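You operate a simulated robot arm through the tools that you are given. There is no shell and no other tool. Be economical: measure what you need, move in short steps, check, and stop when the job is done.

You run a simulated two-armed robot. Do the job below in one go: nothing can be reset, and whatever is moved stays where it is left.

## Task
Fit the white candle from the table drawer into the candlestick and stand it on the red placemat.
Fine: hold the candlestick while the candle goes in, and shut the drawer. Set down upright: candlestick.

Only the result counts: the job must be done as asked and must still hold three seconds after the hand-in. Knocking over, shifting, dropping, spilling or breaking anything else fails it.

## Robot
Two 7-joint arms with two-finger parallel grippers on one trunk, on a base that drives. Base frame: it is fixed to the floor where the robot stands at the start and does not move with it; the origin is under the middle of the robot, x ahead of it, y to its left, z up; the surface under the hand at the start is at about z = 75. Units: cm, degrees, N and s.
The left shoulder is at the start at [7, 16.3, 112], the right one opposite. With the tool pointing down near the work surface each hand reaches from about 38 to 88 cm from the robot's upright axis, wherever it stands, measured 20 degrees to its own side. Places, roughly: candlestick socket [60, -20, 90]; red placemat [60, 10, 80]; screw peg [225, 425, 75]; table drawer [70, -10, 70]. Payload 3.43 kg a hand.
The tool frame of a hand sits at the grasp point between the pads (the TCP): z along the fingers, y along the line on which they close. The tips reach 3.4 cm beyond it. The gripper opens to 12.8 cm. The fingers are 2.4 cm wide and 1.2 cm thick; the gripper's body (4.8 by 13 cm) begins 9.6 cm behind the TCP.
Orientation is told as [roll, pitch, yaw] about the base's x, y, z axes, in that order, counted from this pose: with the fingers straight down and closing along the base's y, the tool's x points along the base's -x, its y along +y and its z along -z.

## Interface
- The arms move only by the tool step_arm. It takes "left_plan", "right_plan" or both (then of equal length, played together; a hand with none holds still); each is a list of rows, each a list of 7 numbers: the turn, a rotation vector about the tool's x, y, z in degrees, then the shift along the tool's x, y, z in cm, then the opening, from 0 (shut) to 1 (fully open). In form: [[wx, wy, wz, dx, dy, dz, fingers], ...]. A call has 1 to 10 rows; each row shifts and turns the commanded pose from where the row before left it, along the tool's axes as they then stand. Each row takes 0.2 s and may step no farther than 5 cm and 8.6 degrees from the row before; otherwise, or with a gripper value out of range, the whole call is refused. A pose out of reach is approached as far as the arm can. The call stops where the force on the tool passes 40 N (or 10 N more than at its start, if that is more) or the arm is blocked; 0.2 s more then pass. Each finger travels about 15.3 cm/s and halts on what it meets, pressing with about 36 N; the grip force reading is that of the motor and also rises with nothing between the fingers. The clock runs only during rows and for 0.2 s after the last one: add rows that do not move to give the fingers time. It gives the time, the measured TCP pose, the force on the tool (base axes), the opening and the grip force at its end, in the units of the frame above (readings bear some noise), with the torque about the TCP (base axes, N m) and any sound that the robot's microphone picked up, and new pictures: "show" is both (left out), scene, wrist or none (wrist: the cameras of the hands that moved).
- Cameras (640 x 400 px; columns grow to the right, rows downward): "scene" is now at [12.46, -1.91, 132.62]; the picture's right is [-0.24, -0.97, 0.00], its down [-0.75, 0.19, -0.63] and it looks along [0.61, -0.15, -0.78] (base axes); focal length 214 px, centre (320, 200). "left" rides on the left gripper at [7.6, 1.1, -16] in its tool frame; the picture's right is [-0.15, 0.99, 0.00], its down [-0.88, -0.13, -0.46] and it looks along [-0.45, -0.07, 0.89] (tool axes); focal length 234 px, centre (320, 200). "right" rides on the right gripper at [7.6, -1.1, -16] in its tool frame; the picture's right is [0.15, 0.99, 0.00], its down [-0.88, 0.13, -0.46] and it looks along [-0.45, 0.07, 0.89] (tool axes); focal length 234 px, centre (320, 200). There is no depth. A picture from a camera that has moved, and an enlarged one, comes with that camera's place and axes in the base frame and with its lens.
- move_column(by): slides the trunk up (or, below 0, down) by that many cm; the arms and the scene camera ride with it, the base frame stays. It gives what a move gives, with no picture.
- roll_base(legs): drives the robot by 1 to 6 legs, each [ahead, left, turn to the left] in cm, cm and degrees, along the robot's own axes; the way and the turn of a leg run together, so that a leg with both is an arc; at most 150 cm and 180 degrees a leg. The arms and the cameras ride along, it lands a little off, and it stops where it bumps. It gives what a move gives, and a new picture of the scene camera.
- pan_tilt(pan, tilt): turns the head with the scene camera to pan (to the left, within 86 degrees either way) and tilt (down, from -29 to 69), counted from straight ahead of the robot. It gives what a move gives, and a new picture of the scene camera.
- zoom(camera, box): a new picture of the part [left, top, right, bottom] of that camera's present view, enlarged. No time passes.
- job_done(): hands the job in; it is judged then, once.

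Go step by step. Nothing tells you exact positions but the pictures and the camera data: compare them with the known pose of the tool, close in by small moves and look again before you grip or let go. The budget is 120 turns and 260 pictures, counting those below and the enlarged ones. Unless the task says otherwise, let go and move clear before handing in, and close with one line.

The tools are called after "Emit:" by a JSON object that holds its "fn" and its "kwargs". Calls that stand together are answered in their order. step_arm: Moves the arms, as the interface text tells. Its arguments: {"type":"object","properties":{"left_plan":{"type":"array"},"right_plan":{"type":"array"},"show":{"type":"string","enum":["both","scene","wrist","none"]}},"required":[]} The other tools are called the same way: move_column (by) slides the trunk up or down; roll_base (legs) drives the base; pan_tilt (pan, tilt) turns the head that bears the scene camera; zoom (camera, box) takes an enlarged picture of a part of a camera's view; job_done () hands the job in.

At the start:

```text
t: 0.0
left_eef_pos: [50.95, 11.1, 113.6]
left_ee_rot: [0.0, 0.0, 0.0]
left_wrist_force: [1.0, 0.7, 0.2]
left_ft_torque: [-0.01, 0.01, -0.01]
left_finger_gap: 12.8
left_grasp_force: 0.0
right_eef_pos: [53.41, -37.33, 114.43]
right_ee_rot: [0.0, 0.1, 0.0]
right_wrist_force: [-0.2, -0.6, -0.5]
right_ft_torque: [-0.02, -0.01, -0.01]
right_finger_gap: 12.8
right_grasp_force: 0.1
trunk travel left (down, up): [-60.0, 34.0]
robot x, y, heading: [0.04, -0.04, 0.3]
head pan, tilt: [-14.0, 50.8]
```

scene: 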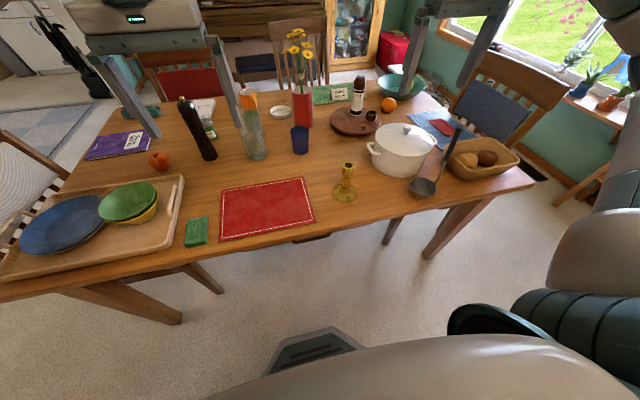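
right: 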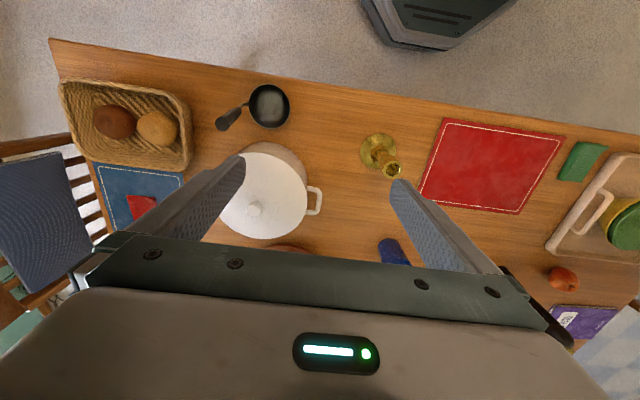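
left: 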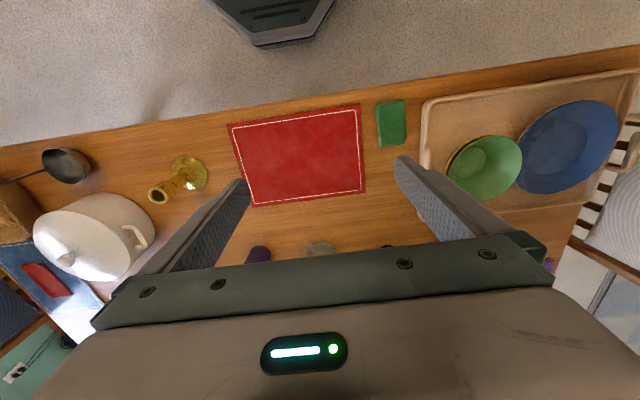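

I see the candlestick near the front edge and the red mat to its left; the drawer should be under the front edge of the table. I zoom in on the candlestick and the edge first.

Emit:
{"fn": "zoom", "kwargs": {"camera": "scene", "box": [240, 150, 400, 250]}}

Emit:
{"fn": "zoom", "kwargs": {"camera": "right", "box": [320, 80, 480, 180]}}

```text
4.00 times, centred on (320, 200) of scene
camera zoom: at [12.46, -1.91, 132.62], right [-0.24, -0.97, 0.0], down [-0.75, 0.19, -0.63], along [0.61, -0.15, -0.78], focal length 858 px, centre (320, 200)
```

zoom: 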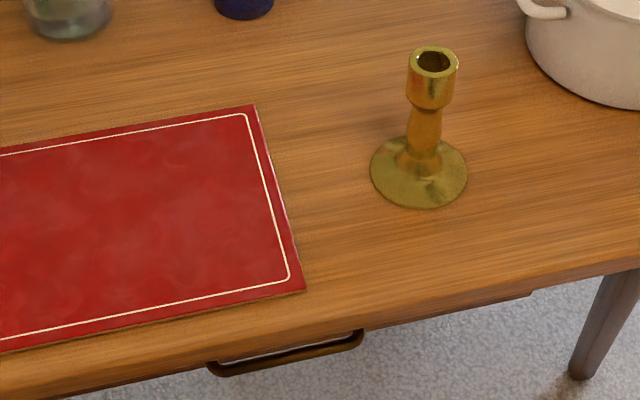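

```text
4.00 times, centred on (400, 130) of right
camera zoom: at [45.9, -38.36, 130.33], right [-0.15, 0.99, 0.0], down [0.88, 0.13, 0.46], along [0.45, 0.07, -0.89], focal length 937 px, centre (0, 480)
```

zoom: 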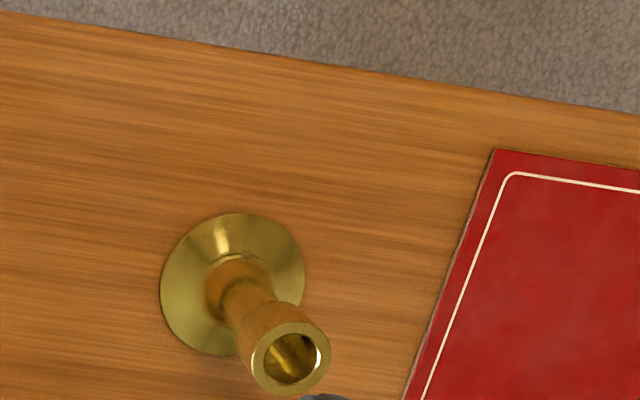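

The drawer handle is a bar just under the front edge, around x≈47, y≈-14..-1. I back off 35 cm to see the drawer front and have room to pull.

Emit:
{"fn": "roll_base", "kwargs": {"legs": [[-35, 0, 0]]}}

Emit:
{"fn": "pan_tilt", "kwargs": {"pan": -5, "tilt": 40}}

Emit:
{"fn": "zoom", "kwargs": {"camera": "scene", "box": [240, 150, 400, 250]}}

```text
t: 2.0
left_eef_pos: [27.74, 13.77, 113.4]
left_ee_rot: [-0.3, 0.1, -4.0]
left_wrist_force: [0.0, 0.5, -0.5]
left_ft_torque: [-0.1, 0.0, -0.01]
left_finger_gap: 12.83
left_grasp_force: 0.0
right_eef_pos: [26.9, -34.78, 114.56]
right_ee_rot: [-0.3, 0.1, -4.1]
right_wrist_force: [-1.0, 0.7, 0.1]
right_ft_torque: [-0.07, 0.05, 0.0]
right_finger_gap: 12.78
right_grasp_force: 0.1
trunk travel left (down, up): [-60.0, 34.0]
robot x, y, heading: [-23.78, 5.61, -4.1]
head pan, tilt: [-14.0, 50.8]
stopped in leg 1: the robot was blocked; the commanded pose is now the measured one
camera scene: at [-11.45, 3.56, 132.61], right [-0.31, -0.95, 0.0], down [-0.74, 0.24, -0.63], along [0.6, -0.2, -0.78], focal length 214 px, centre (320, 200)
```

scene: 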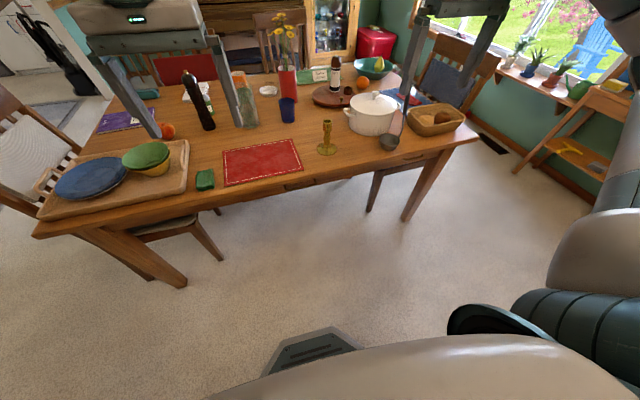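

```text
t: 2.7
left_eef_pos: [27.59, 13.12, 113.55]
left_ee_rot: [0.0, 0.0, -4.0]
left_wrist_force: [0.7, -0.8, -0.1]
left_ft_torque: [0.0, -0.03, -0.04]
left_finger_gap: 12.8
left_grasp_force: 0.1
right_eef_pos: [26.5, -35.32, 114.46]
right_ee_rot: [0.1, 0.0, -4.2]
right_wrist_force: [-0.6, -0.7, -0.6]
right_ft_torque: [0.01, -0.04, -0.01]
right_finger_gap: 12.79
right_grasp_force: 0.1
trunk travel left (down, up): [-60.0, 34.0]
robot x, y, heading: [-24.14, 5.77, -4.1]
head pan, tilt: [-5.0, 40.0]
camera scene: at [-10.55, 3.99, 134.14], right [-0.16, -0.99, 0.0], down [-0.64, 0.1, -0.77], along [0.76, -0.12, -0.64], focal length 214 px, centre (320, 200)
```

scene: 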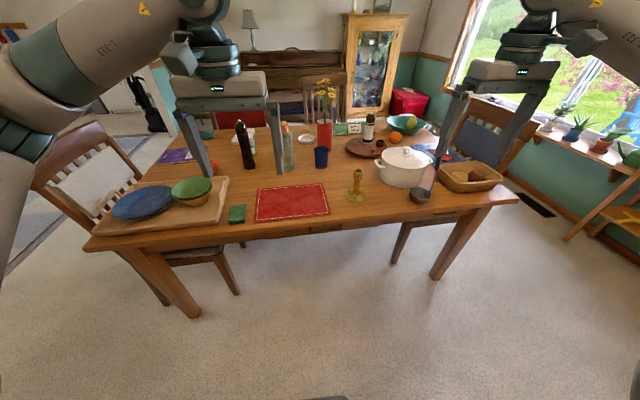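

```text
4.00 times, centred on (320, 200) of scene
camera zoom: at [-10.55, 3.99, 134.14], right [-0.16, -0.99, 0.0], down [-0.64, 0.1, -0.77], along [0.76, -0.12, -0.64], focal length 858 px, centre (320, 200)
```

zoom: 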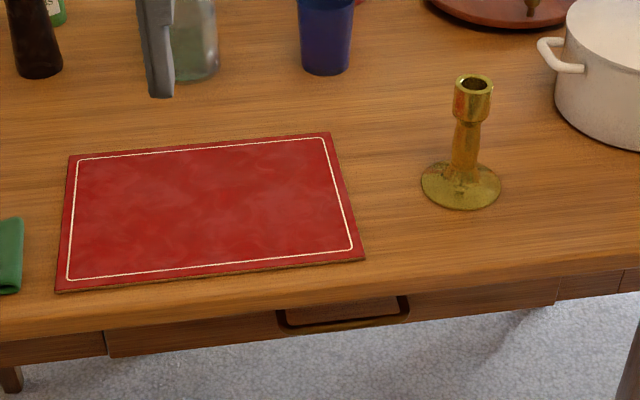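

The robot bumped something behind, so I will not back up further. The handle bar triangulates to about x=46.3, z=70, y -13.5..-1.3. I lower the trunk to look at the drawer front more squarely.

Emit:
{"fn": "move_column", "kwargs": {"by": -38}}

Emit:
{"fn": "pan_tilt", "kwargs": {"pan": -4, "tilt": 25}}

Emit:
{"fn": "zoom", "kwargs": {"camera": "scene", "box": [240, 150, 400, 250]}}

```text
t: 6.4
left_eef_pos: [27.57, 13.33, 75.62]
left_ee_rot: [0.1, 0.0, -4.1]
left_wrist_force: [-0.3, 0.1, 0.3]
left_ft_torque: [0.05, 0.0, -0.01]
left_finger_gap: 12.84
left_grasp_force: 0.2
right_eef_pos: [26.68, -35.18, 76.48]
right_ee_rot: [0.1, -0.1, -4.1]
right_wrist_force: [-0.7, -0.3, 0.0]
right_ft_torque: [0.01, 0.0, 0.02]
right_finger_gap: 12.77
right_grasp_force: 0.1
trunk travel left (down, up): [-22.0, 72.0]
robot x, y, heading: [-24.38, 5.74, -3.9]
head pan, tilt: [-5.0, 40.0]
```

```text
t: 7.2
left_eef_pos: [27.6, 13.15, 75.38]
left_ee_rot: [-0.1, 0.0, -4.0]
left_wrist_force: [0.0, 0.1, 0.3]
left_ft_torque: [-0.04, 0.01, -0.02]
left_finger_gap: 12.79
left_grasp_force: 0.0
right_eef_pos: [26.85, -35.24, 76.53]
right_ee_rot: [0.1, 0.0, -4.1]
right_wrist_force: [-0.3, -0.4, -0.5]
right_ft_torque: [0.0, 0.02, -0.04]
right_finger_gap: 12.82
right_grasp_force: 0.0
trunk travel left (down, up): [-22.0, 72.0]
robot x, y, heading: [-23.89, 5.89, -4.0]
head pan, tilt: [-4.0, 25.0]
camera scene: at [-9.77, 4.09, 98.47], right [-0.14, -0.99, 0.0], down [-0.42, 0.06, -0.91], along [0.9, -0.13, -0.42], focal length 214 px, centre (320, 200)
```

scene: 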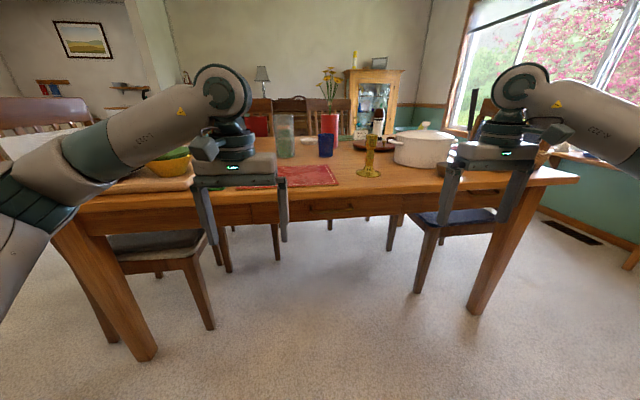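

```text
4.00 times, centred on (320, 200) of scene
camera zoom: at [-9.77, 4.09, 98.47], right [-0.14, -0.99, 0.0], down [-0.42, 0.06, -0.91], along [0.9, -0.13, -0.42], focal length 858 px, centre (320, 200)
```

zoom: 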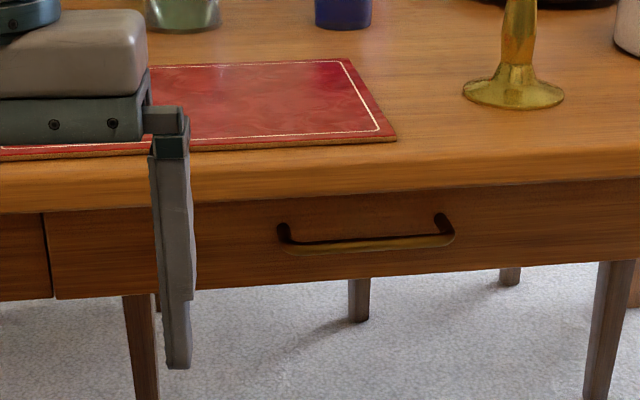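

Bar is clearly at about z≈68.5 under a lip at z≈72.4, standing off the drawer front. I turn the right hand to point forward (+x) with fingers closing vertically, starting with the pitch.

Emit:
{"fn": "step_arm", "kwargs": {"right_plan": [[0, 0, -4, 0, 0, 0, 0.5], [0, -8.5, 0, 0, 0, 0, 0.4], [0, -8.5, 0, 0, 0, 0, 0.4], [0, -8.5, 0, 0, 0, 0, 0.4], [0, -8.5, 0, 0, 0, 0, 0.4], [0, -8.5, 0, 0, 0, 0, 0.4], [0, -8.5, 0, 0, 0, 0, 0.4], [0, -8.5, 0, 0, 0, 0, 0.4], [0, -8.5, 0, 0, 0, 0, 0.4], [0, -8.5, 0, 0, 0, 0, 0.4]], "show": "none"}}

Emit:
{"fn": "step_arm", "kwargs": {"right_plan": [[0, -8.5, 0, 0, 0, 0, 0.4], [0, -5, 0, 0, 0, 0, 0.4], [0, 0, 8.5, 0, 0, 0, 0.4], [0, 0, 8.5, 0, 0, 0, 0.4], [0, 0, 8.5, 0, 0, 0, 0.4], [0, 0, 8.5, 0, 0, 0, 0.4], [0, 0, 8.5, 0, 0, 0, 0.4], [0, 0, 8.5, 0, 0, 0, 0.4], [0, 0, 8.5, 0, 0, 0, 0.4], [0, 0, 8.5, 0, 0, 0, 0.4]], "show": "scene"}}

```text
t: 9.4
left_eef_pos: [27.68, 13.17, 75.6]
left_ee_rot: [0.0, 0.1, -4.0]
left_wrist_force: [0.1, 0.4, 0.5]
left_ft_torque: [0.0, 0.02, 0.02]
left_finger_gap: 12.79
left_grasp_force: 0.0
right_eef_pos: [28.41, -36.46, 77.08]
right_ee_rot: [0.5, -76.5, -0.4]
right_wrist_force: [-0.1, -0.1, -0.7]
right_ft_torque: [-0.02, 0.0, -0.02]
right_finger_gap: 5.1
right_grasp_force: 0.0
right hand out of reach, approached as far as the arm can: row 9, 10
trunk travel left (down, up): [-22.0, 72.0]
robot x, y, heading: [-24.29, 5.76, -3.8]
head pan, tilt: [-4.0, 25.0]
```

```text
t: 11.6
left_eef_pos: [27.46, 13.17, 75.4]
left_ee_rot: [0.0, 0.0, -4.1]
left_wrist_force: [-0.4, -0.1, -0.1]
left_ft_torque: [0.0, 0.0, 0.0]
left_finger_gap: 12.81
left_grasp_force: 0.1
right_eef_pos: [29.97, -36.92, 77.64]
right_ee_rot: [90.0, -21.9, -90.2]
right_wrist_force: [0.2, 0.0, 0.4]
right_ft_torque: [0.0, 0.02, 0.01]
right_finger_gap: 5.12
right_grasp_force: 0.0
right hand out of reach, approached as far as the arm can: row 1, 2
trunk travel left (down, up): [-22.0, 72.0]
robot x, y, heading: [-23.96, 5.92, -4.1]
head pan, tilt: [-4.0, 25.0]
camera scene: at [-9.79, 4.1, 98.48], right [-0.14, -0.99, 0.0], down [-0.42, 0.06, -0.91], along [0.9, -0.13, -0.42], focal length 214 px, centre (320, 200)
```

scene: 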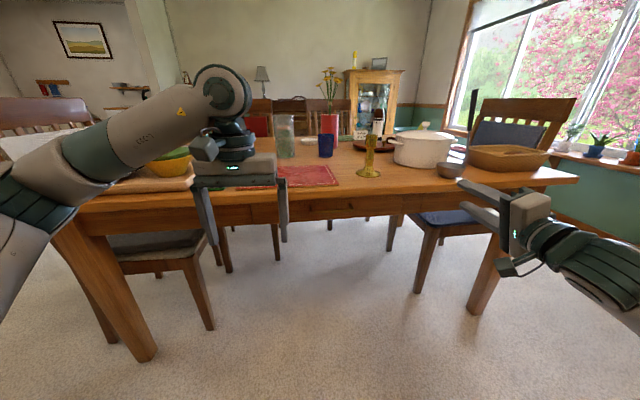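

The right hand points forward, needing 22° more roll; then I bring it in front of the handle, moving the left hand aside.

Emit:
{"fn": "step_arm", "kwargs": {"right_plan": [[0, 0, 8.5, 0, 0, 0, 0.35], [0, 0, 8.5, 0, 0, 0, 0.35], [0, 0, 5, 0, 0, 0, 0.35], [0, 0, 0, 4.2, -1.3, 0.5, 0.35], [0, 0, 0, 4.2, -1.3, 0.5, 0.35], [0, 0, 0, 4.2, -1.3, 0.5, 0.35], [0, 0, 0, 4.2, -1.3, 0.5, 0.35], [0, 0, 0, 4.2, -1.3, 0.5, 0.35], [0, 0, 0, 4.2, -1.3, 0.5, 0.35], [0, 0, 0, 4.2, -1.3, 0.5, 0.35]], "left_plan": [[0, 0, 0, 0, 3, 0, 1], [0, 0, 0, 0, 3, 0, 1], [0, 0, 0, 0, 3, 0, 1], [0, 0, 0, 0, 3, 0, 1], [0, 0, 0, 0, 0, 0, 1], [0, 0, 0, 0, 0, 0, 1], [0, 0, 0, 0, 0, 0, 1], [0, 0, 0, 0, 0, 0, 1], [0, 0, 0, 0, 0, 0, 1], [0, 0, 0, 0, 0, 0, 1]], "show": "both"}}

```text
t: 13.8
left_eef_pos: [28.38, 25.24, 75.61]
left_ee_rot: [0.0, -0.1, -4.1]
left_wrist_force: [-0.3, 0.2, 0.1]
left_ft_torque: [-0.03, 0.02, 0.02]
left_finger_gap: 12.81
left_grasp_force: 0.2
right_eef_pos: [35.04, -26.79, 73.7]
right_ee_rot: [90.8, -0.2, -89.1]
right_wrist_force: [-0.2, 0.3, 0.6]
right_ft_torque: [0.02, 0.02, -0.02]
right_finger_gap: 4.47
right_grasp_force: 0.1
right hand out of reach, approached as far as the arm can: row 4, 5, 6, 7, 8, 9, 10
trunk travel left (down, up): [-22.0, 72.0]
robot x, y, heading: [-23.89, 5.84, -3.7]
head pan, tilt: [-4.0, 25.0]
camera scene: at [-9.78, 4.11, 98.47], right [-0.14, -0.99, 0.0], down [-0.42, 0.06, -0.91], along [0.9, -0.13, -0.42], focal length 214 px, centre (320, 200)
camera right: at [19.01, -19.42, 72.24], right [-0.02, 0.15, 0.99], down [-0.44, -0.89, 0.13], along [0.9, -0.44, 0.08], focal length 234 px, centre (320, 200)
camera left: at [20.92, 26.95, 91.37], right [0.22, 0.98, 0.0], down [0.87, -0.19, 0.46], along [0.44, -0.1, -0.89], focal length 234 px, centre (320, 200)
```

scene: 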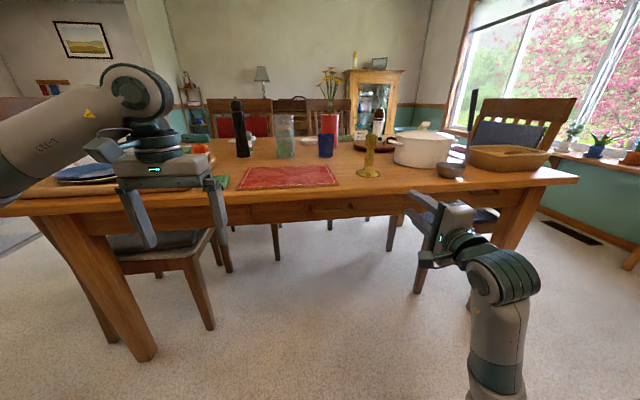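
right: 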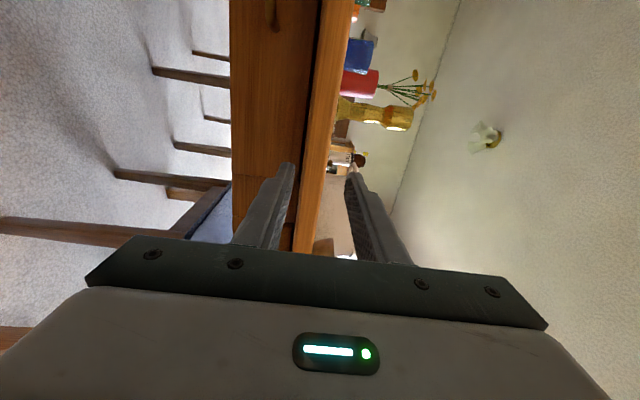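
left: 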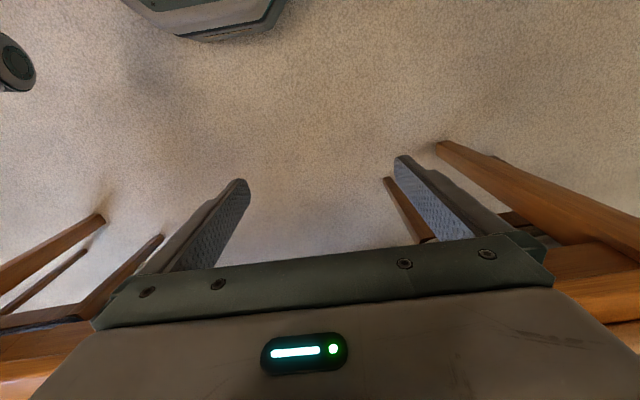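

The right arm can't reach the handle's y in this posture, so I'd rather shift the base left. First I check what is around the robot's sides and back.

Emit:
{"fn": "pan_tilt", "kwargs": {"pan": 86, "tilt": 35}}

Emit:
{"fn": "pan_tilt", "kwargs": {"pan": -86, "tilt": 35}}

```text
t: 15.4
left_eef_pos: [28.34, 25.21, 75.54]
left_ee_rot: [0.0, 0.0, -4.1]
left_wrist_force: [0.2, -1.2, 0.4]
left_ft_torque: [0.02, 0.02, 0.02]
left_finger_gap: 12.8
left_grasp_force: 0.0
right_eef_pos: [34.93, -26.79, 73.73]
right_ee_rot: [90.8, -0.2, -89.1]
right_wrist_force: [0.5, -0.1, 0.6]
right_ft_torque: [0.0, 0.03, 0.02]
right_finger_gap: 4.49
right_grasp_force: 0.1
trunk travel left (down, up): [-22.0, 72.0]
robot x, y, heading: [-24.23, 5.67, -4.0]
head pan, tilt: [85.9, 35.0]
camera scene: at [-17.67, 14.11, 96.9], right [0.99, -0.14, 0.0], down [-0.08, -0.57, -0.82], along [0.12, 0.81, -0.57], focal length 214 px, centre (320, 200)
```

scene: 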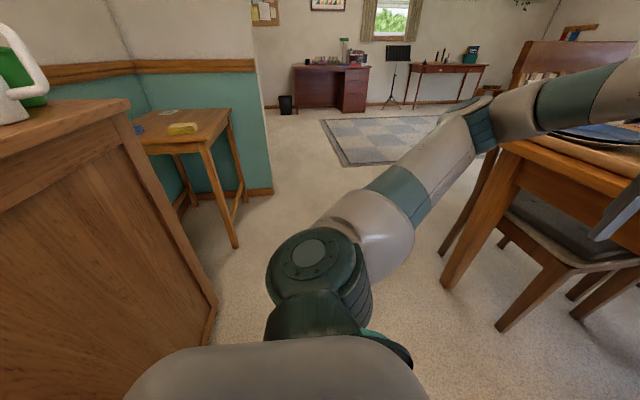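

```text
t: 18.0
left_eef_pos: [28.54, 25.14, 75.56]
left_ee_rot: [0.1, 0.0, -4.0]
left_wrist_force: [-0.8, 0.0, -0.2]
left_ft_torque: [-0.03, 0.01, 0.0]
left_finger_gap: 12.81
left_grasp_force: 0.1
right_eef_pos: [34.92, -26.83, 73.73]
right_ee_rot: [90.8, -0.2, -89.0]
right_wrist_force: [0.8, -0.6, -1.5]
right_ft_torque: [-0.01, -0.01, -0.03]
right_finger_gap: 4.46
right_grasp_force: 0.1
trunk travel left (down, up): [-22.0, 72.0]
robot x, y, heading: [-24.27, 6.1, -4.0]
head pan, tilt: [-85.9, 35.0]
camera scene: at [-18.89, -3.42, 96.9], right [-1.0, 0.0, 0.0], down [0.0, 0.57, -0.82], along [0.0, -0.82, -0.57], focal length 214 px, centre (320, 200)
```

scene: 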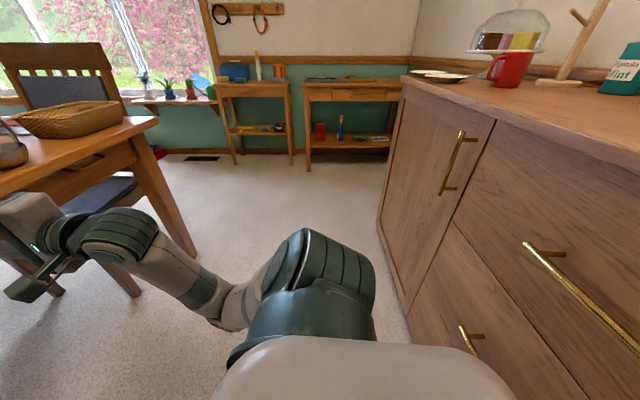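

A sideboard stands behind, so room to back is limited. Better plan: raise the trunk and grip the handle with fingers tilted about 45° down, a more natural posture. I raise the trunk first.

Emit:
{"fn": "move_column", "kwargs": {"by": 38}}

Emit:
{"fn": "step_arm", "kwargs": {"right_plan": [[8.5, 0, 0, 0, 0, 0, 0.35], [8.5, 0, 0, 0, 0, 0, 0.35], [8.5, 0, 0, 0, 0, 0, 0.35], [8.5, 0, 0, 0, 0, 0, 0.35], [8.5, 0, 0, 0, 0, 0, 0.35], [2.5, 0, 0, 0, 0, 0, 0.35]], "show": "none"}}

Emit:
{"fn": "pan_tilt", "kwargs": {"pan": -10, "tilt": 45}}

```text
t: 21.7
left_eef_pos: [28.41, 25.1, 113.56]
left_ee_rot: [-0.1, 0.0, -4.1]
left_wrist_force: [0.5, -0.4, 0.3]
left_ft_torque: [0.05, 0.01, 0.01]
left_finger_gap: 12.81
left_grasp_force: 0.0
right_eef_pos: [35.02, -26.84, 111.72]
right_ee_rot: [90.8, -0.2, -89.1]
right_wrist_force: [0.1, 0.0, 0.6]
right_ft_torque: [-0.04, 0.0, -0.01]
right_finger_gap: 4.46
right_grasp_force: 0.0
trunk travel left (down, up): [-60.0, 34.0]
robot x, y, heading: [-24.21, 5.74, -4.0]
head pan, tilt: [-85.9, 35.0]
```

```text
t: 23.1
left_eef_pos: [28.42, 25.16, 113.54]
left_ee_rot: [0.0, 0.0, -4.2]
left_wrist_force: [0.2, 0.4, -0.8]
left_ft_torque: [0.0, 0.01, -0.01]
left_finger_gap: 12.79
left_grasp_force: 0.0
right_eef_pos: [34.9, -26.89, 111.66]
right_ee_rot: [45.7, -0.2, -89.1]
right_wrist_force: [1.3, -0.9, -0.3]
right_ft_torque: [0.0, 0.01, 0.0]
right_finger_gap: 4.48
right_grasp_force: 0.1
trunk travel left (down, up): [-60.0, 34.0]
robot x, y, heading: [-23.89, 5.89, -4.0]
head pan, tilt: [-85.9, 35.0]
```

```text
t: 24.6
left_eef_pos: [28.35, 25.16, 113.53]
left_ee_rot: [0.1, 0.0, -4.1]
left_wrist_force: [0.1, -0.7, -0.1]
left_ft_torque: [0.06, 0.02, -0.01]
left_finger_gap: 12.8
left_grasp_force: 0.1
right_eef_pos: [34.89, -26.78, 111.77]
right_ee_rot: [45.8, -0.2, -89.1]
right_wrist_force: [0.1, 0.1, 0.9]
right_ft_torque: [0.01, 0.01, 0.0]
right_finger_gap: 4.47
right_grasp_force: 0.0
trunk travel left (down, up): [-60.0, 34.0]
robot x, y, heading: [-24.34, 5.83, -4.3]
head pan, tilt: [-10.0, 45.0]
camera scene: at [-11.0, 3.41, 133.42], right [-0.24, -0.97, 0.0], down [-0.69, 0.17, -0.71], along [0.69, -0.17, -0.71], focal length 214 px, centre (320, 200)
```

scene: 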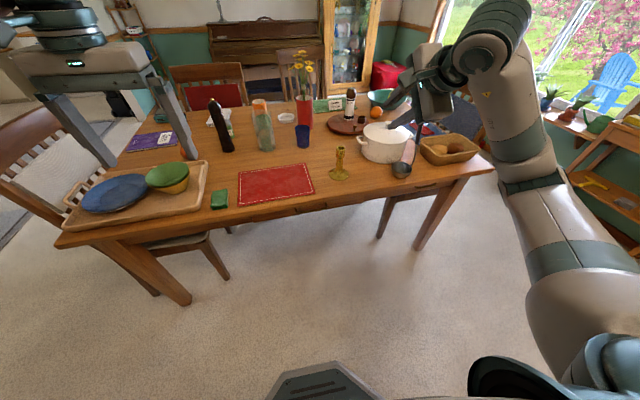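

Reached cleanly at 45°. Now I descend to a pre-grasp about 8 cm short of the bar.

Emit:
{"fn": "step_arm", "kwargs": {"right_plan": [[0, 0, 0, 1.93, -2.25, 3.05, 0.35], [0, 0, 0, 1.93, -2.25, 3.05, 0.35], [0, 0, 0, 1.93, -2.25, 3.05, 0.35], [0, 0, 0, 1.93, -2.25, 3.05, 0.35], [0, 0, 0, 1.93, -2.25, 3.05, 0.35], [0, 0, 0, 1.93, -2.25, 3.05, 0.35], [0, 0, 0, 1.93, -2.25, 3.05, 0.35], [0, 0, 0, 1.93, -2.25, 3.05, 0.35], [0, 0, 0, 1.93, -2.25, 3.05, 0.35], [0, 0, 0, 1.93, -2.25, 3.05, 0.35]], "show": "both"}}

```text
t: 26.8
left_eef_pos: [28.52, 25.32, 113.5]
left_ee_rot: [0.0, 0.2, -4.1]
left_wrist_force: [0.6, 0.4, -0.3]
left_ft_torque: [0.01, 0.04, 0.03]
left_finger_gap: 12.82
left_grasp_force: 0.1
right_eef_pos: [41.33, -7.48, 74.16]
right_ee_rot: [45.7, -0.1, -89.1]
right_wrist_force: [0.0, 0.0, -1.0]
right_ft_torque: [-0.02, -0.02, -0.01]
right_finger_gap: 4.48
right_grasp_force: 0.1
trunk travel left (down, up): [-60.0, 34.0]
robot x, y, heading: [-23.52, 5.64, -3.7]
head pan, tilt: [-10.0, 45.0]
camera scene: at [-10.91, 3.51, 133.41], right [-0.24, -0.97, 0.0], down [-0.69, 0.17, -0.71], along [0.69, -0.17, -0.71], focal length 214 px, centre (320, 200)
camera right: at [29.05, -0.02, 84.36], right [0.69, 0.16, 0.71], down [-0.22, -0.88, 0.41], along [0.69, -0.44, -0.57], focal length 234 px, centre (320, 200)
```

scene: 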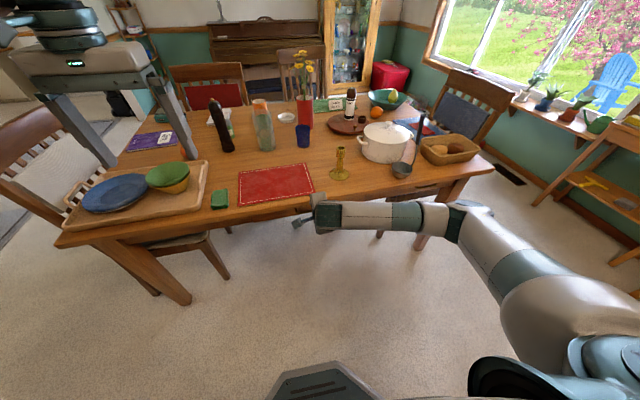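
right: 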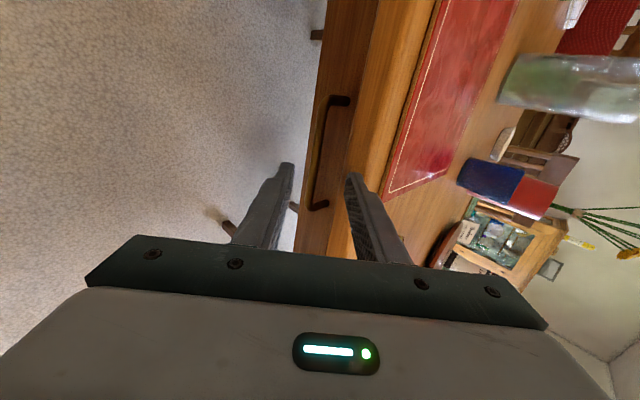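

The bar appears between the fingers in the wrist view. I zoom in to measure.

Emit:
{"fn": "zoom", "kwargs": {"camera": "right", "box": [240, 80, 400, 240]}}

```text
2.50 times, centred on (320, 160) of right
camera zoom: at [29.05, -0.02, 84.36], right [0.69, 0.16, 0.71], down [-0.22, -0.88, 0.41], along [0.69, -0.44, -0.57], focal length 585 px, centre (320, 300)
```

zoom: 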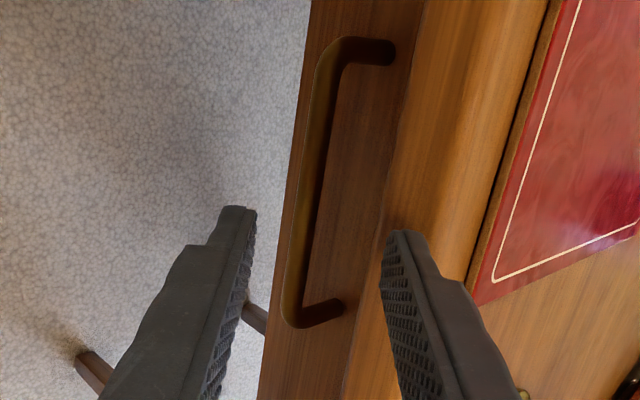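

Bar measured at about (46.3, y, 68.8). To clear the table lip I lessen the tilt to 25° and narrow the opening to ~3 cm, lining up 6 cm short.

Emit:
{"fn": "step_arm", "kwargs": {"right_plan": [[-7, 0, 0, 0, 0, -1, 0.3], [-7, 0, 0, 0, -1, 0, 0.235], [-6.7, 0, 0, 0, 0, 0, 0.235], [0, 0, 0, 0, -1.75, 1.6, 0.235]], "show": "wrist"}}

Emit:
{"fn": "zoom", "kwargs": {"camera": "right", "box": [240, 80, 400, 240]}}

```text
t: 27.8
left_eef_pos: [28.51, 25.34, 113.43]
left_ee_rot: [-0.1, 0.1, -4.0]
left_wrist_force: [-0.6, 0.7, -0.1]
left_ft_torque: [-0.02, 0.02, 0.02]
left_finger_gap: 12.82
left_grasp_force: 0.1
right_eef_pos: [40.99, -6.44, 72.15]
right_ee_rot: [48.0, 0.2, -88.5]
right_wrist_force: [-0.3, 0.3, 0.4]
right_ft_torque: [-0.01, -0.04, -0.03]
right_finger_gap: 3.0
right_grasp_force: 0.0
right hand out of reach, approached as far as the arm can: row 1, 2, 3
trunk travel left (down, up): [-60.0, 34.0]
robot x, y, heading: [-24.12, 5.65, -4.0]
head pan, tilt: [-10.0, 45.0]
camera right: at [28.25, 0.95, 81.86], right [0.66, 0.16, 0.74], down [-0.23, -0.89, 0.4], along [0.72, -0.43, -0.55], focal length 234 px, centre (320, 200)
```

right: 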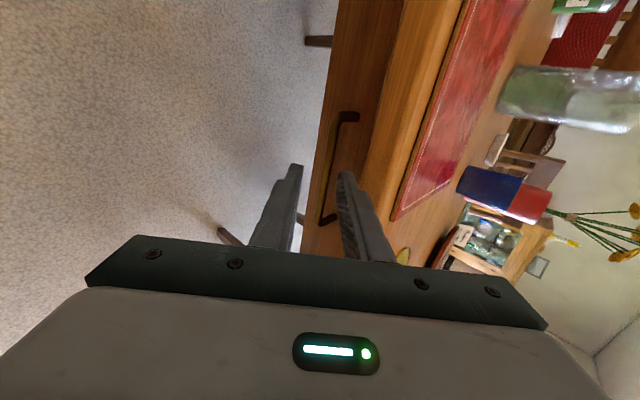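

```text
2.50 times, centred on (320, 160) of right
camera zoom: at [28.25, 0.95, 81.86], right [0.66, 0.16, 0.74], down [-0.23, -0.89, 0.4], along [0.72, -0.43, -0.55], focal length 585 px, centre (320, 300)
```

zoom: 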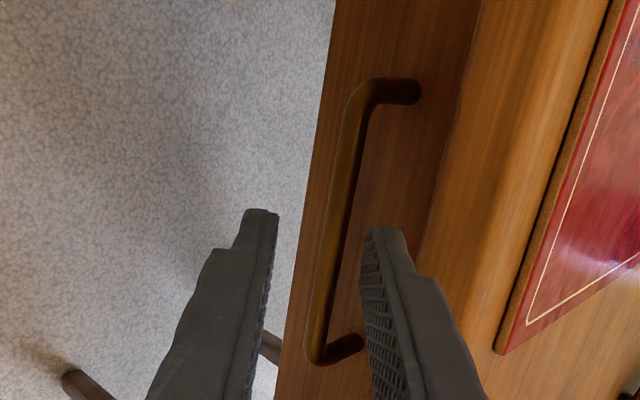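

Tilt stops at ~42° here, which still clears the lip with a 2.4 cm opening. I align by +0.7 cm and creep in, then check.

Emit:
{"fn": "step_arm", "kwargs": {"right_plan": [[0, 0, 0, 0, 0.7, 0, 0.19], [0, 0, 0, 0, 0, 1.5, 0.19], [0, 0, 0, 0, 0, 0.5, 0.19]], "show": "none"}}

Emit:
{"fn": "zoom", "kwargs": {"camera": "right", "box": [240, 80, 400, 240]}}

```text
t: 28.6
left_eef_pos: [28.5, 25.14, 113.45]
left_ee_rot: [0.0, 0.0, -4.0]
left_wrist_force: [1.2, 0.0, 0.5]
left_ft_torque: [0.0, 0.01, 0.0]
left_finger_gap: 12.8
left_grasp_force: 0.1
right_eef_pos: [42.74, -6.44, 71.35]
right_ee_rot: [48.0, 0.2, -88.4]
right_wrist_force: [0.6, -0.2, 0.3]
right_ft_torque: [0.01, 0.01, -0.01]
right_finger_gap: 2.44
right_grasp_force: 0.1
trunk travel left (down, up): [-60.0, 34.0]
robot x, y, heading: [-23.89, 5.68, -3.9]
head pan, tilt: [-10.0, 45.0]
```

```text
2.50 times, centred on (320, 160) of right
camera zoom: at [30.03, 0.86, 81.13], right [0.66, 0.16, 0.74], down [-0.23, -0.89, 0.4], along [0.72, -0.43, -0.55], focal length 585 px, centre (320, 300)
```

zoom: 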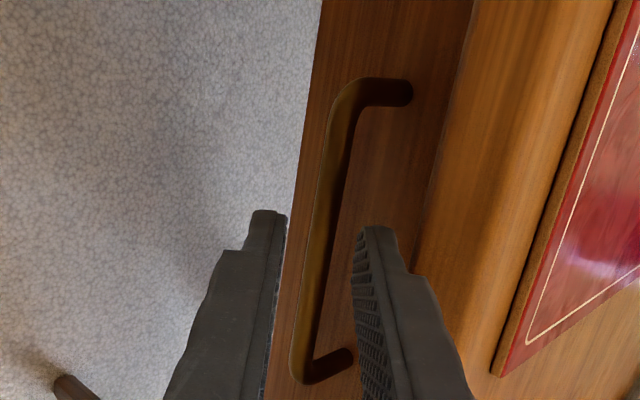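

Bar is centred between the fingertips. I advance 2.3 cm and close.

Emit:
{"fn": "step_arm", "kwargs": {"right_plan": [[0, 0, 0, 0, 0.1, 1.2, 0.19], [0, 0, 0, 0, 0, 1.1, 0.19], [0, 0, 0, 0, 0, 0, 0.19]], "show": "none"}}

Emit:
{"fn": "zoom", "kwargs": {"camera": "right", "box": [240, 80, 400, 240]}}

```text
t: 29.4
left_eef_pos: [28.47, 25.17, 113.52]
left_ee_rot: [0.1, -0.1, -4.0]
left_wrist_force: [0.6, -0.7, 0.4]
left_ft_torque: [0.03, 0.0, -0.01]
left_finger_gap: 12.82
left_grasp_force: 0.0
right_eef_pos: [44.63, -6.34, 69.82]
right_ee_rot: [48.0, 0.2, -88.4]
right_wrist_force: [0.1, -0.3, -0.5]
right_ft_torque: [0.02, 0.0, -0.02]
right_finger_gap: 2.45
right_grasp_force: 0.1
trunk travel left (down, up): [-60.0, 34.0]
robot x, y, heading: [-24.07, 5.74, -4.1]
head pan, tilt: [-10.0, 45.0]
```

```text
2.50 times, centred on (320, 160) of right
camera zoom: at [31.88, 0.93, 79.68], right [0.66, 0.16, 0.74], down [-0.23, -0.89, 0.4], along [0.72, -0.43, -0.55], focal length 585 px, centre (320, 300)
```

zoom: 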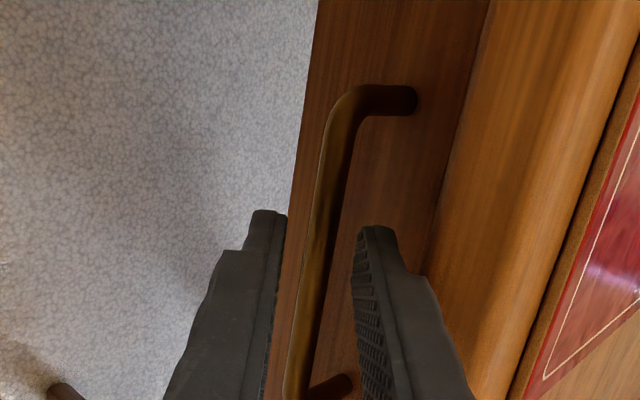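

No contact and the bar lies between the fingers; I close on it.

Emit:
{"fn": "step_arm", "kwargs": {"right_plan": [[0, 0, 0, 0, 0, 0.2, 0.1], [0, 0, 0, 0, 0, 0, 0], [0, 0, 0, 0, 0, 0, 0]], "show": "none"}}

Emit:
{"fn": "zoom", "kwargs": {"camera": "right", "box": [240, 80, 400, 240]}}

```text
t: 30.2
left_eef_pos: [28.4, 25.21, 113.53]
left_ee_rot: [0.1, 0.0, -4.1]
left_wrist_force: [-0.3, -0.5, -0.6]
left_ft_torque: [0.01, 0.04, 0.0]
left_finger_gap: 12.79
left_grasp_force: 0.0
right_eef_pos: [44.72, -6.32, 69.8]
right_ee_rot: [48.0, 0.3, -88.4]
right_wrist_force: [-0.8, 0.1, -0.4]
right_ft_torque: [-0.01, -0.02, 0.0]
right_finger_gap: 0.0
right_grasp_force: 32.7
trunk travel left (down, up): [-60.0, 34.0]
robot x, y, heading: [-23.94, 5.89, -3.9]
head pan, tilt: [-10.0, 45.0]
```

```text
2.50 times, centred on (320, 160) of right
camera zoom: at [32.02, 0.95, 79.55], right [0.66, 0.16, 0.74], down [-0.23, -0.89, 0.4], along [0.72, -0.43, -0.55], focal length 585 px, centre (320, 300)
```

zoom: 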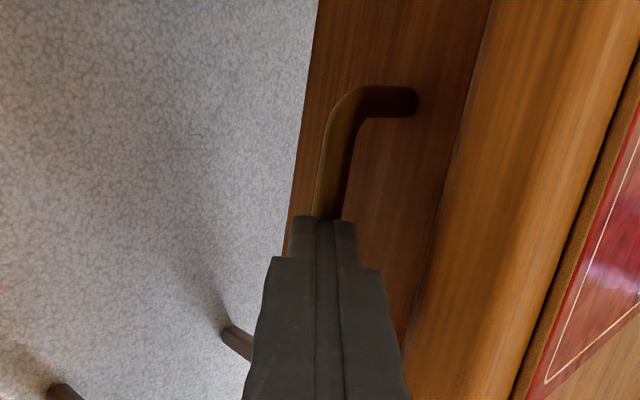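

The fingers closed just short of the bar; re-triangulating puts it near (47.9, 67.4). I open, advance 2.4 cm and close again.

Emit:
{"fn": "step_arm", "kwargs": {"right_plan": [[0, 0, 0, 0, 0, -0.3, 0.2], [0, 0, 0, 0, 0.25, 0, 0.2], [0, 0, 0, 0, 0, 1.4, 0.2], [0, 0, 0, 0, 0, 1.3, 0.2]], "show": "none"}}

Emit:
{"fn": "zoom", "kwargs": {"camera": "right", "box": [240, 80, 400, 240]}}

```text
t: 31.0
left_eef_pos: [28.22, 25.11, 113.68]
left_ee_rot: [0.0, -0.1, -4.1]
left_wrist_force: [0.0, -0.9, 0.5]
left_ft_torque: [-0.03, 0.09, -0.02]
left_finger_gap: 12.78
left_grasp_force: 0.1
right_eef_pos: [45.07, -6.2, 69.43]
right_ee_rot: [47.9, 0.3, -88.2]
right_wrist_force: [-31.9, -4.3, 19.3]
right_ft_torque: [-0.1, -1.08, -0.49]
right_finger_gap: 2.07
right_grasp_force: 0.0
trunk travel left (down, up): [-60.0, 34.0]
robot x, y, heading: [-23.88, 5.64, -4.0]
head pan, tilt: [-10.0, 45.0]
stopped in row 4 (right hand): the force on the tool passed its limit at 47 N (the readings are from after the stop); the commanded pose is now the measured one
```

```text
2.50 times, centred on (320, 160) of right
camera zoom: at [32.35, 1.09, 79.23], right [0.66, 0.16, 0.74], down [-0.22, -0.89, 0.4], along [0.72, -0.43, -0.55], focal length 585 px, centre (320, 300)
```

zoom: 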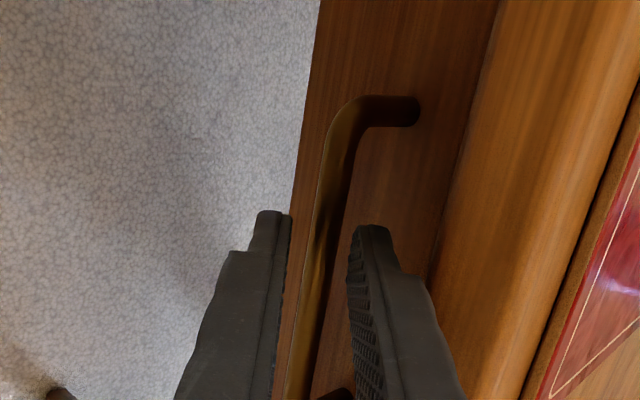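

The upper finger's thicker part met the table lip, so a flatter approach is needed. I back off, raise the hand while lowering the trunk, and then flatten the tilt.

Emit:
{"fn": "step_arm", "kwargs": {"right_plan": [[0, 0, 0, 0, 0, -3, 0.2], [0, 0, 0, 0, 0, -3, 0.2], [0, 0, 0, 0, 2.98, -2.68, 0.2], [0, 0, 0, 0, 2.98, -2.68, 0.2], [0, 0, 0, 0, 2.98, -2.68, 0.2], [0, 0, 0, 0, 2.98, -2.68, 0.2], [0, 0, 0, 0, 2.98, -2.68, 0.2]], "show": "none"}}

Emit:
{"fn": "move_column", "kwargs": {"by": -20}}

Emit:
{"fn": "step_arm", "kwargs": {"right_plan": [[-7, 0, 0, 0, 0, 0, 0.2], [-7, 0, 0, 0, 0, 0, 0.2], [-7, 0, 0, 0, 0, 0, 0.2], [-5, 0, 0, 0, 0, 0, 0.2]], "show": "wrist"}}

```text
t: 32.6
left_eef_pos: [28.43, 25.14, 113.54]
left_ee_rot: [-0.1, 0.0, -4.1]
left_wrist_force: [-0.7, 0.2, 0.2]
left_ft_torque: [0.0, -0.01, 0.01]
left_finger_gap: 12.81
left_grasp_force: 0.1
right_eef_pos: [41.17, -6.57, 93.43]
right_ee_rot: [47.9, 0.3, -88.3]
right_wrist_force: [0.4, -0.1, 0.2]
right_ft_torque: [0.03, -0.06, 0.01]
right_finger_gap: 2.55
right_grasp_force: 0.0
trunk travel left (down, up): [-60.0, 34.0]
robot x, y, heading: [-24.16, 5.61, -4.0]
head pan, tilt: [-10.0, 45.0]
```

```text
t: 34.8
left_eef_pos: [28.41, 25.14, 93.55]
left_ee_rot: [0.0, 0.0, -4.1]
left_wrist_force: [-0.4, 0.3, 0.5]
left_ft_torque: [0.01, -0.01, -0.03]
left_finger_gap: 12.78
left_grasp_force: 0.0
right_eef_pos: [41.16, -6.56, 73.29]
right_ee_rot: [47.8, 0.1, -88.2]
right_wrist_force: [-0.2, 0.2, -0.4]
right_ft_torque: [0.05, -0.02, 0.01]
right_finger_gap: 2.57
right_grasp_force: 0.1
trunk travel left (down, up): [-40.0, 54.0]
robot x, y, heading: [-23.78, 5.72, -3.8]
head pan, tilt: [-10.0, 45.0]
```

```text
t: 35.8
left_eef_pos: [28.48, 25.59, 93.38]
left_ee_rot: [-0.5, 0.0, -4.0]
left_wrist_force: [0.2, 1.5, 0.2]
left_ft_torque: [-0.07, 0.0, 0.01]
left_finger_gap: 12.79
left_grasp_force: 0.0
right_eef_pos: [40.43, -3.62, 73.14]
right_ee_rot: [67.6, 1.1, -86.3]
right_wrist_force: [0.7, -0.9, 0.6]
right_ft_torque: [-0.01, 0.11, 0.08]
right_finger_gap: 2.57
right_grasp_force: 0.1
right hand out of reach, approached as far as the arm can: row 3, 4
trunk travel left (down, up): [-40.0, 54.0]
robot x, y, heading: [-24.17, 5.78, -3.9]
head pan, tilt: [-10.0, 45.0]
camera right: at [24.93, 2.88, 78.27], right [0.37, 0.15, 0.92], down [-0.31, -0.91, 0.28], along [0.87, -0.39, -0.29], focal length 234 px, centre (320, 200)
```

right: 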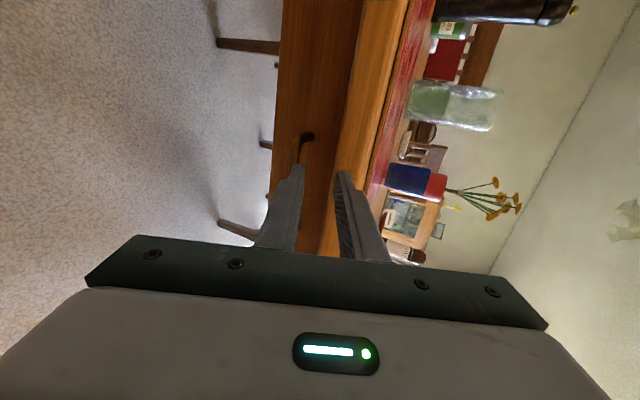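

At 22° tilt now but the arm is at its limit toward the left. I shift the base 10 cm left to give the right arm an easier posture, then realign.

Emit:
{"fn": "roll_base", "kwargs": {"legs": [[1, 10, 3]]}}

Emit:
{"fn": "step_arm", "kwargs": {"right_plan": [[0, 0, 0, -4, 0, 0, 0.22], [0, 0, 0, -4, 0, 0, 0.22], [0, 0, 0, -4, 0, 0, 0.22]], "show": "wrist"}}

```text
t: 36.9
left_eef_pos: [28.87, 36.04, 93.56]
left_ee_rot: [-0.1, 0.1, -1.6]
left_wrist_force: [-0.4, -0.2, -0.4]
left_ft_torque: [-0.02, 0.01, 0.01]
left_finger_gap: 12.8
left_grasp_force: 0.0
right_eef_pos: [41.99, 6.85, 72.88]
right_ee_rot: [67.2, 0.8, -84.9]
right_wrist_force: [-0.2, 2.2, -0.2]
right_ft_torque: [-0.02, -0.02, 0.01]
right_finger_gap: 2.57
right_grasp_force: 0.1
trunk travel left (down, up): [-40.0, 54.0]
robot x, y, heading: [-22.47, 14.23, -1.5]
head pan, tilt: [-10.0, 45.0]
stopped in leg 1: the force on the tool passed its limit at 59 N (the readings are from after the stop); the commanded pose is now the measured one
camera scene: at [-9.66, 12.59, 113.42], right [-0.2, -0.98, 0.0], down [-0.69, 0.14, -0.71], along [0.69, -0.14, -0.71], focal length 214 px, centre (320, 200)
```

scene: 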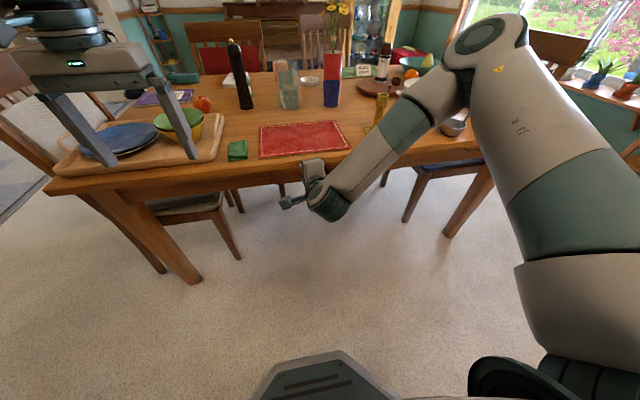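

```text
t: 37.7
left_eef_pos: [29.02, 35.78, 93.56]
left_ee_rot: [0.0, 0.0, -1.6]
left_wrist_force: [0.4, -0.1, -0.5]
left_ft_torque: [0.0, -0.02, -0.03]
left_finger_gap: 12.79
left_grasp_force: 0.1
right_eef_pos: [43.54, -0.58, 76.84]
right_ee_rot: [66.2, 0.4, -86.1]
right_wrist_force: [0.5, -0.2, 0.7]
right_ft_torque: [0.01, 0.03, 0.03]
right_finger_gap: 2.82
right_grasp_force: 0.1
right hand out of reach, approached as far as the arm can: row 1, 2, 3
trunk travel left (down, up): [-40.0, 54.0]
robot x, y, heading: [-22.69, 14.13, -1.7]
head pan, tilt: [-10.0, 45.0]
camera right: at [28.09, 6.03, 82.2], right [0.39, 0.17, 0.91], down [-0.31, -0.9, 0.3], along [0.87, -0.39, -0.3], focal length 234 px, centre (320, 200)
```

right: 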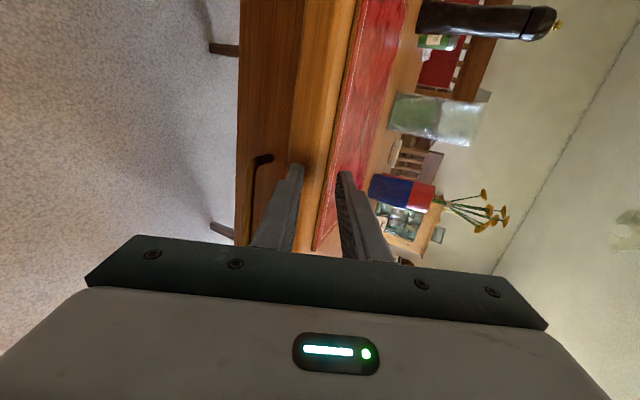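

Contact came during that base move, so I'll check the candlestick and retract. I also see a better stance: robot further left, facing right about 60°, so the right arm pulls the drawer sideways across its front.

Emit:
{"fn": "step_arm", "kwargs": {"right_plan": [[0, 0, 0, 0, 1, -4, 0.22], [0, 0, 0, 0, 2, -4, 0.22], [8, 0, 0, 0, 4, 0, 0.22], [8, 0, 0, 0, 4, 0, 0.22], [8, 0, 0, 0, 3, -3, 0.22], [8, 0, 0, 0, 2, -4, 0.22], [8, 0, 0, 0, 2, -4, 0.22], [8, 0, 0, 0, 0, -4, 0.22], [8, 0, 0, 0, 0, -4, 0.22], [8, 0, 0, 0, 0, -4, 0.22]], "show": "scene"}}

Emit:
{"fn": "zoom", "kwargs": {"camera": "scene", "box": [300, 80, 460, 180]}}

```text
t: 39.9
left_eef_pos: [28.73, 36.12, 93.56]
left_ee_rot: [0.0, 0.0, -1.6]
left_wrist_force: [0.3, 0.6, -0.7]
left_ft_torque: [-0.03, -0.03, 0.02]
left_finger_gap: 12.84
left_grasp_force: 0.1
right_eef_pos: [34.43, -1.33, 114.43]
right_ee_rot: [3.2, 0.6, -84.6]
right_wrist_force: [0.3, 1.0, -0.2]
right_ft_torque: [-0.08, -0.01, 0.0]
right_finger_gap: 2.8
right_grasp_force: 0.0
trunk travel left (down, up): [-40.0, 54.0]
robot x, y, heading: [-22.78, 13.94, -1.8]
head pan, tilt: [-10.0, 45.0]
camera scene: at [-9.78, 12.68, 113.43], right [-0.2, -0.98, 0.0], down [-0.69, 0.14, -0.71], along [0.69, -0.14, -0.71], focal length 214 px, centre (320, 200)
```

scene: 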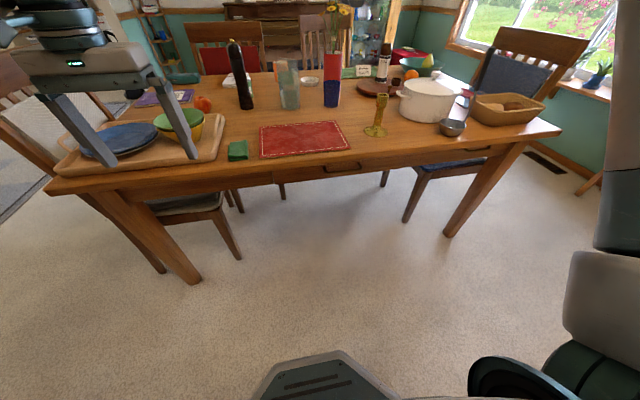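

```text
4.00 times, centred on (380, 130) of scene
camera zoom: at [-9.78, 12.68, 113.43], right [-0.2, -0.98, 0.0], down [-0.69, 0.14, -0.71], along [0.69, -0.14, -0.71], focal length 858 px, centre (80, 480)
```

zoom: 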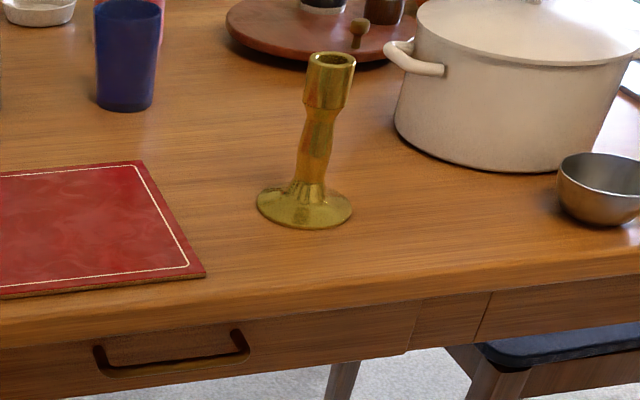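

Everything still stands as before. I raise the left hand clear and drive to the new stance: about (2, 45), facing 60° to the right.

Emit:
{"fn": "step_arm", "kwargs": {"left_plan": [[0, 0, 0, 0, 0, -4, 0.5], [0, 0, 0, 0, 0, -4, 0.5], [0, 0, 0, 0, 0, -4, 0.5], [0, 0, 0, 0, 0, -4, 0.5], [0, 0, 0, 0, 0, -2, 0.5]], "show": "none"}}

Emit:
{"fn": "roll_base", "kwargs": {"legs": [[10, 31, 0], [0, 0, -58], [7, 12, 0]]}}

```text
t: 41.1
left_eef_pos: [28.69, 35.71, 111.62]
left_ee_rot: [-0.1, -0.1, -1.5]
left_wrist_force: [0.7, 0.2, -1.1]
left_ft_torque: [0.04, 0.01, -0.03]
left_finger_gap: 6.41
left_grasp_force: 0.0
right_eef_pos: [34.54, -1.71, 114.35]
right_ee_rot: [3.2, 0.8, -84.8]
right_wrist_force: [-0.2, 0.2, 0.1]
right_ft_torque: [0.0, -0.02, 0.01]
right_finger_gap: 2.82
right_grasp_force: 0.1
trunk travel left (down, up): [-40.0, 54.0]
robot x, y, heading: [-22.85, 14.29, -1.6]
head pan, tilt: [-10.0, 45.0]
```

```text
t: 46.8
left_eef_pos: [47.31, 12.9, 111.48]
left_ee_rot: [-0.1, 0.0, -59.9]
left_wrist_force: [-0.2, 0.3, 0.0]
left_ft_torque: [0.02, 0.03, 0.0]
left_finger_gap: 6.39
left_grasp_force: 0.1
right_eef_pos: [18.6, -11.65, 114.28]
right_ee_rot: [3.2, 0.8, -143.1]
right_wrist_force: [0.3, -0.2, -0.1]
right_ft_torque: [0.02, 0.02, -0.03]
right_finger_gap: 2.82
right_grasp_force: 0.1
trunk travel left (down, up): [-40.0, 54.0]
robot x, y, heading: [2.05, 45.47, -59.8]
head pan, tilt: [-10.0, 45.0]
camera scene: at [7.48, 33.36, 113.41], right [-0.94, -0.34, 0.0], down [-0.24, 0.66, -0.71], along [0.24, -0.66, -0.71], focal length 214 px, centre (320, 200)
```

scene: 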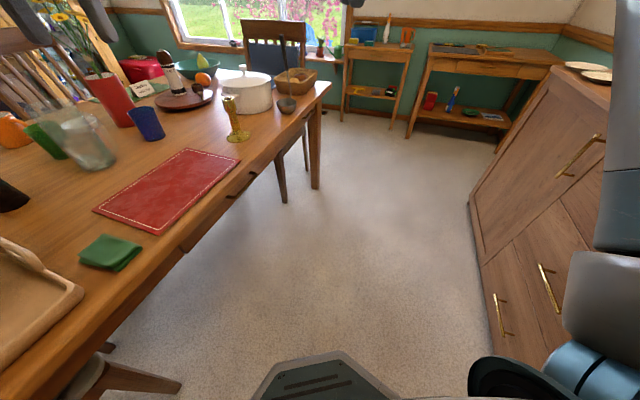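

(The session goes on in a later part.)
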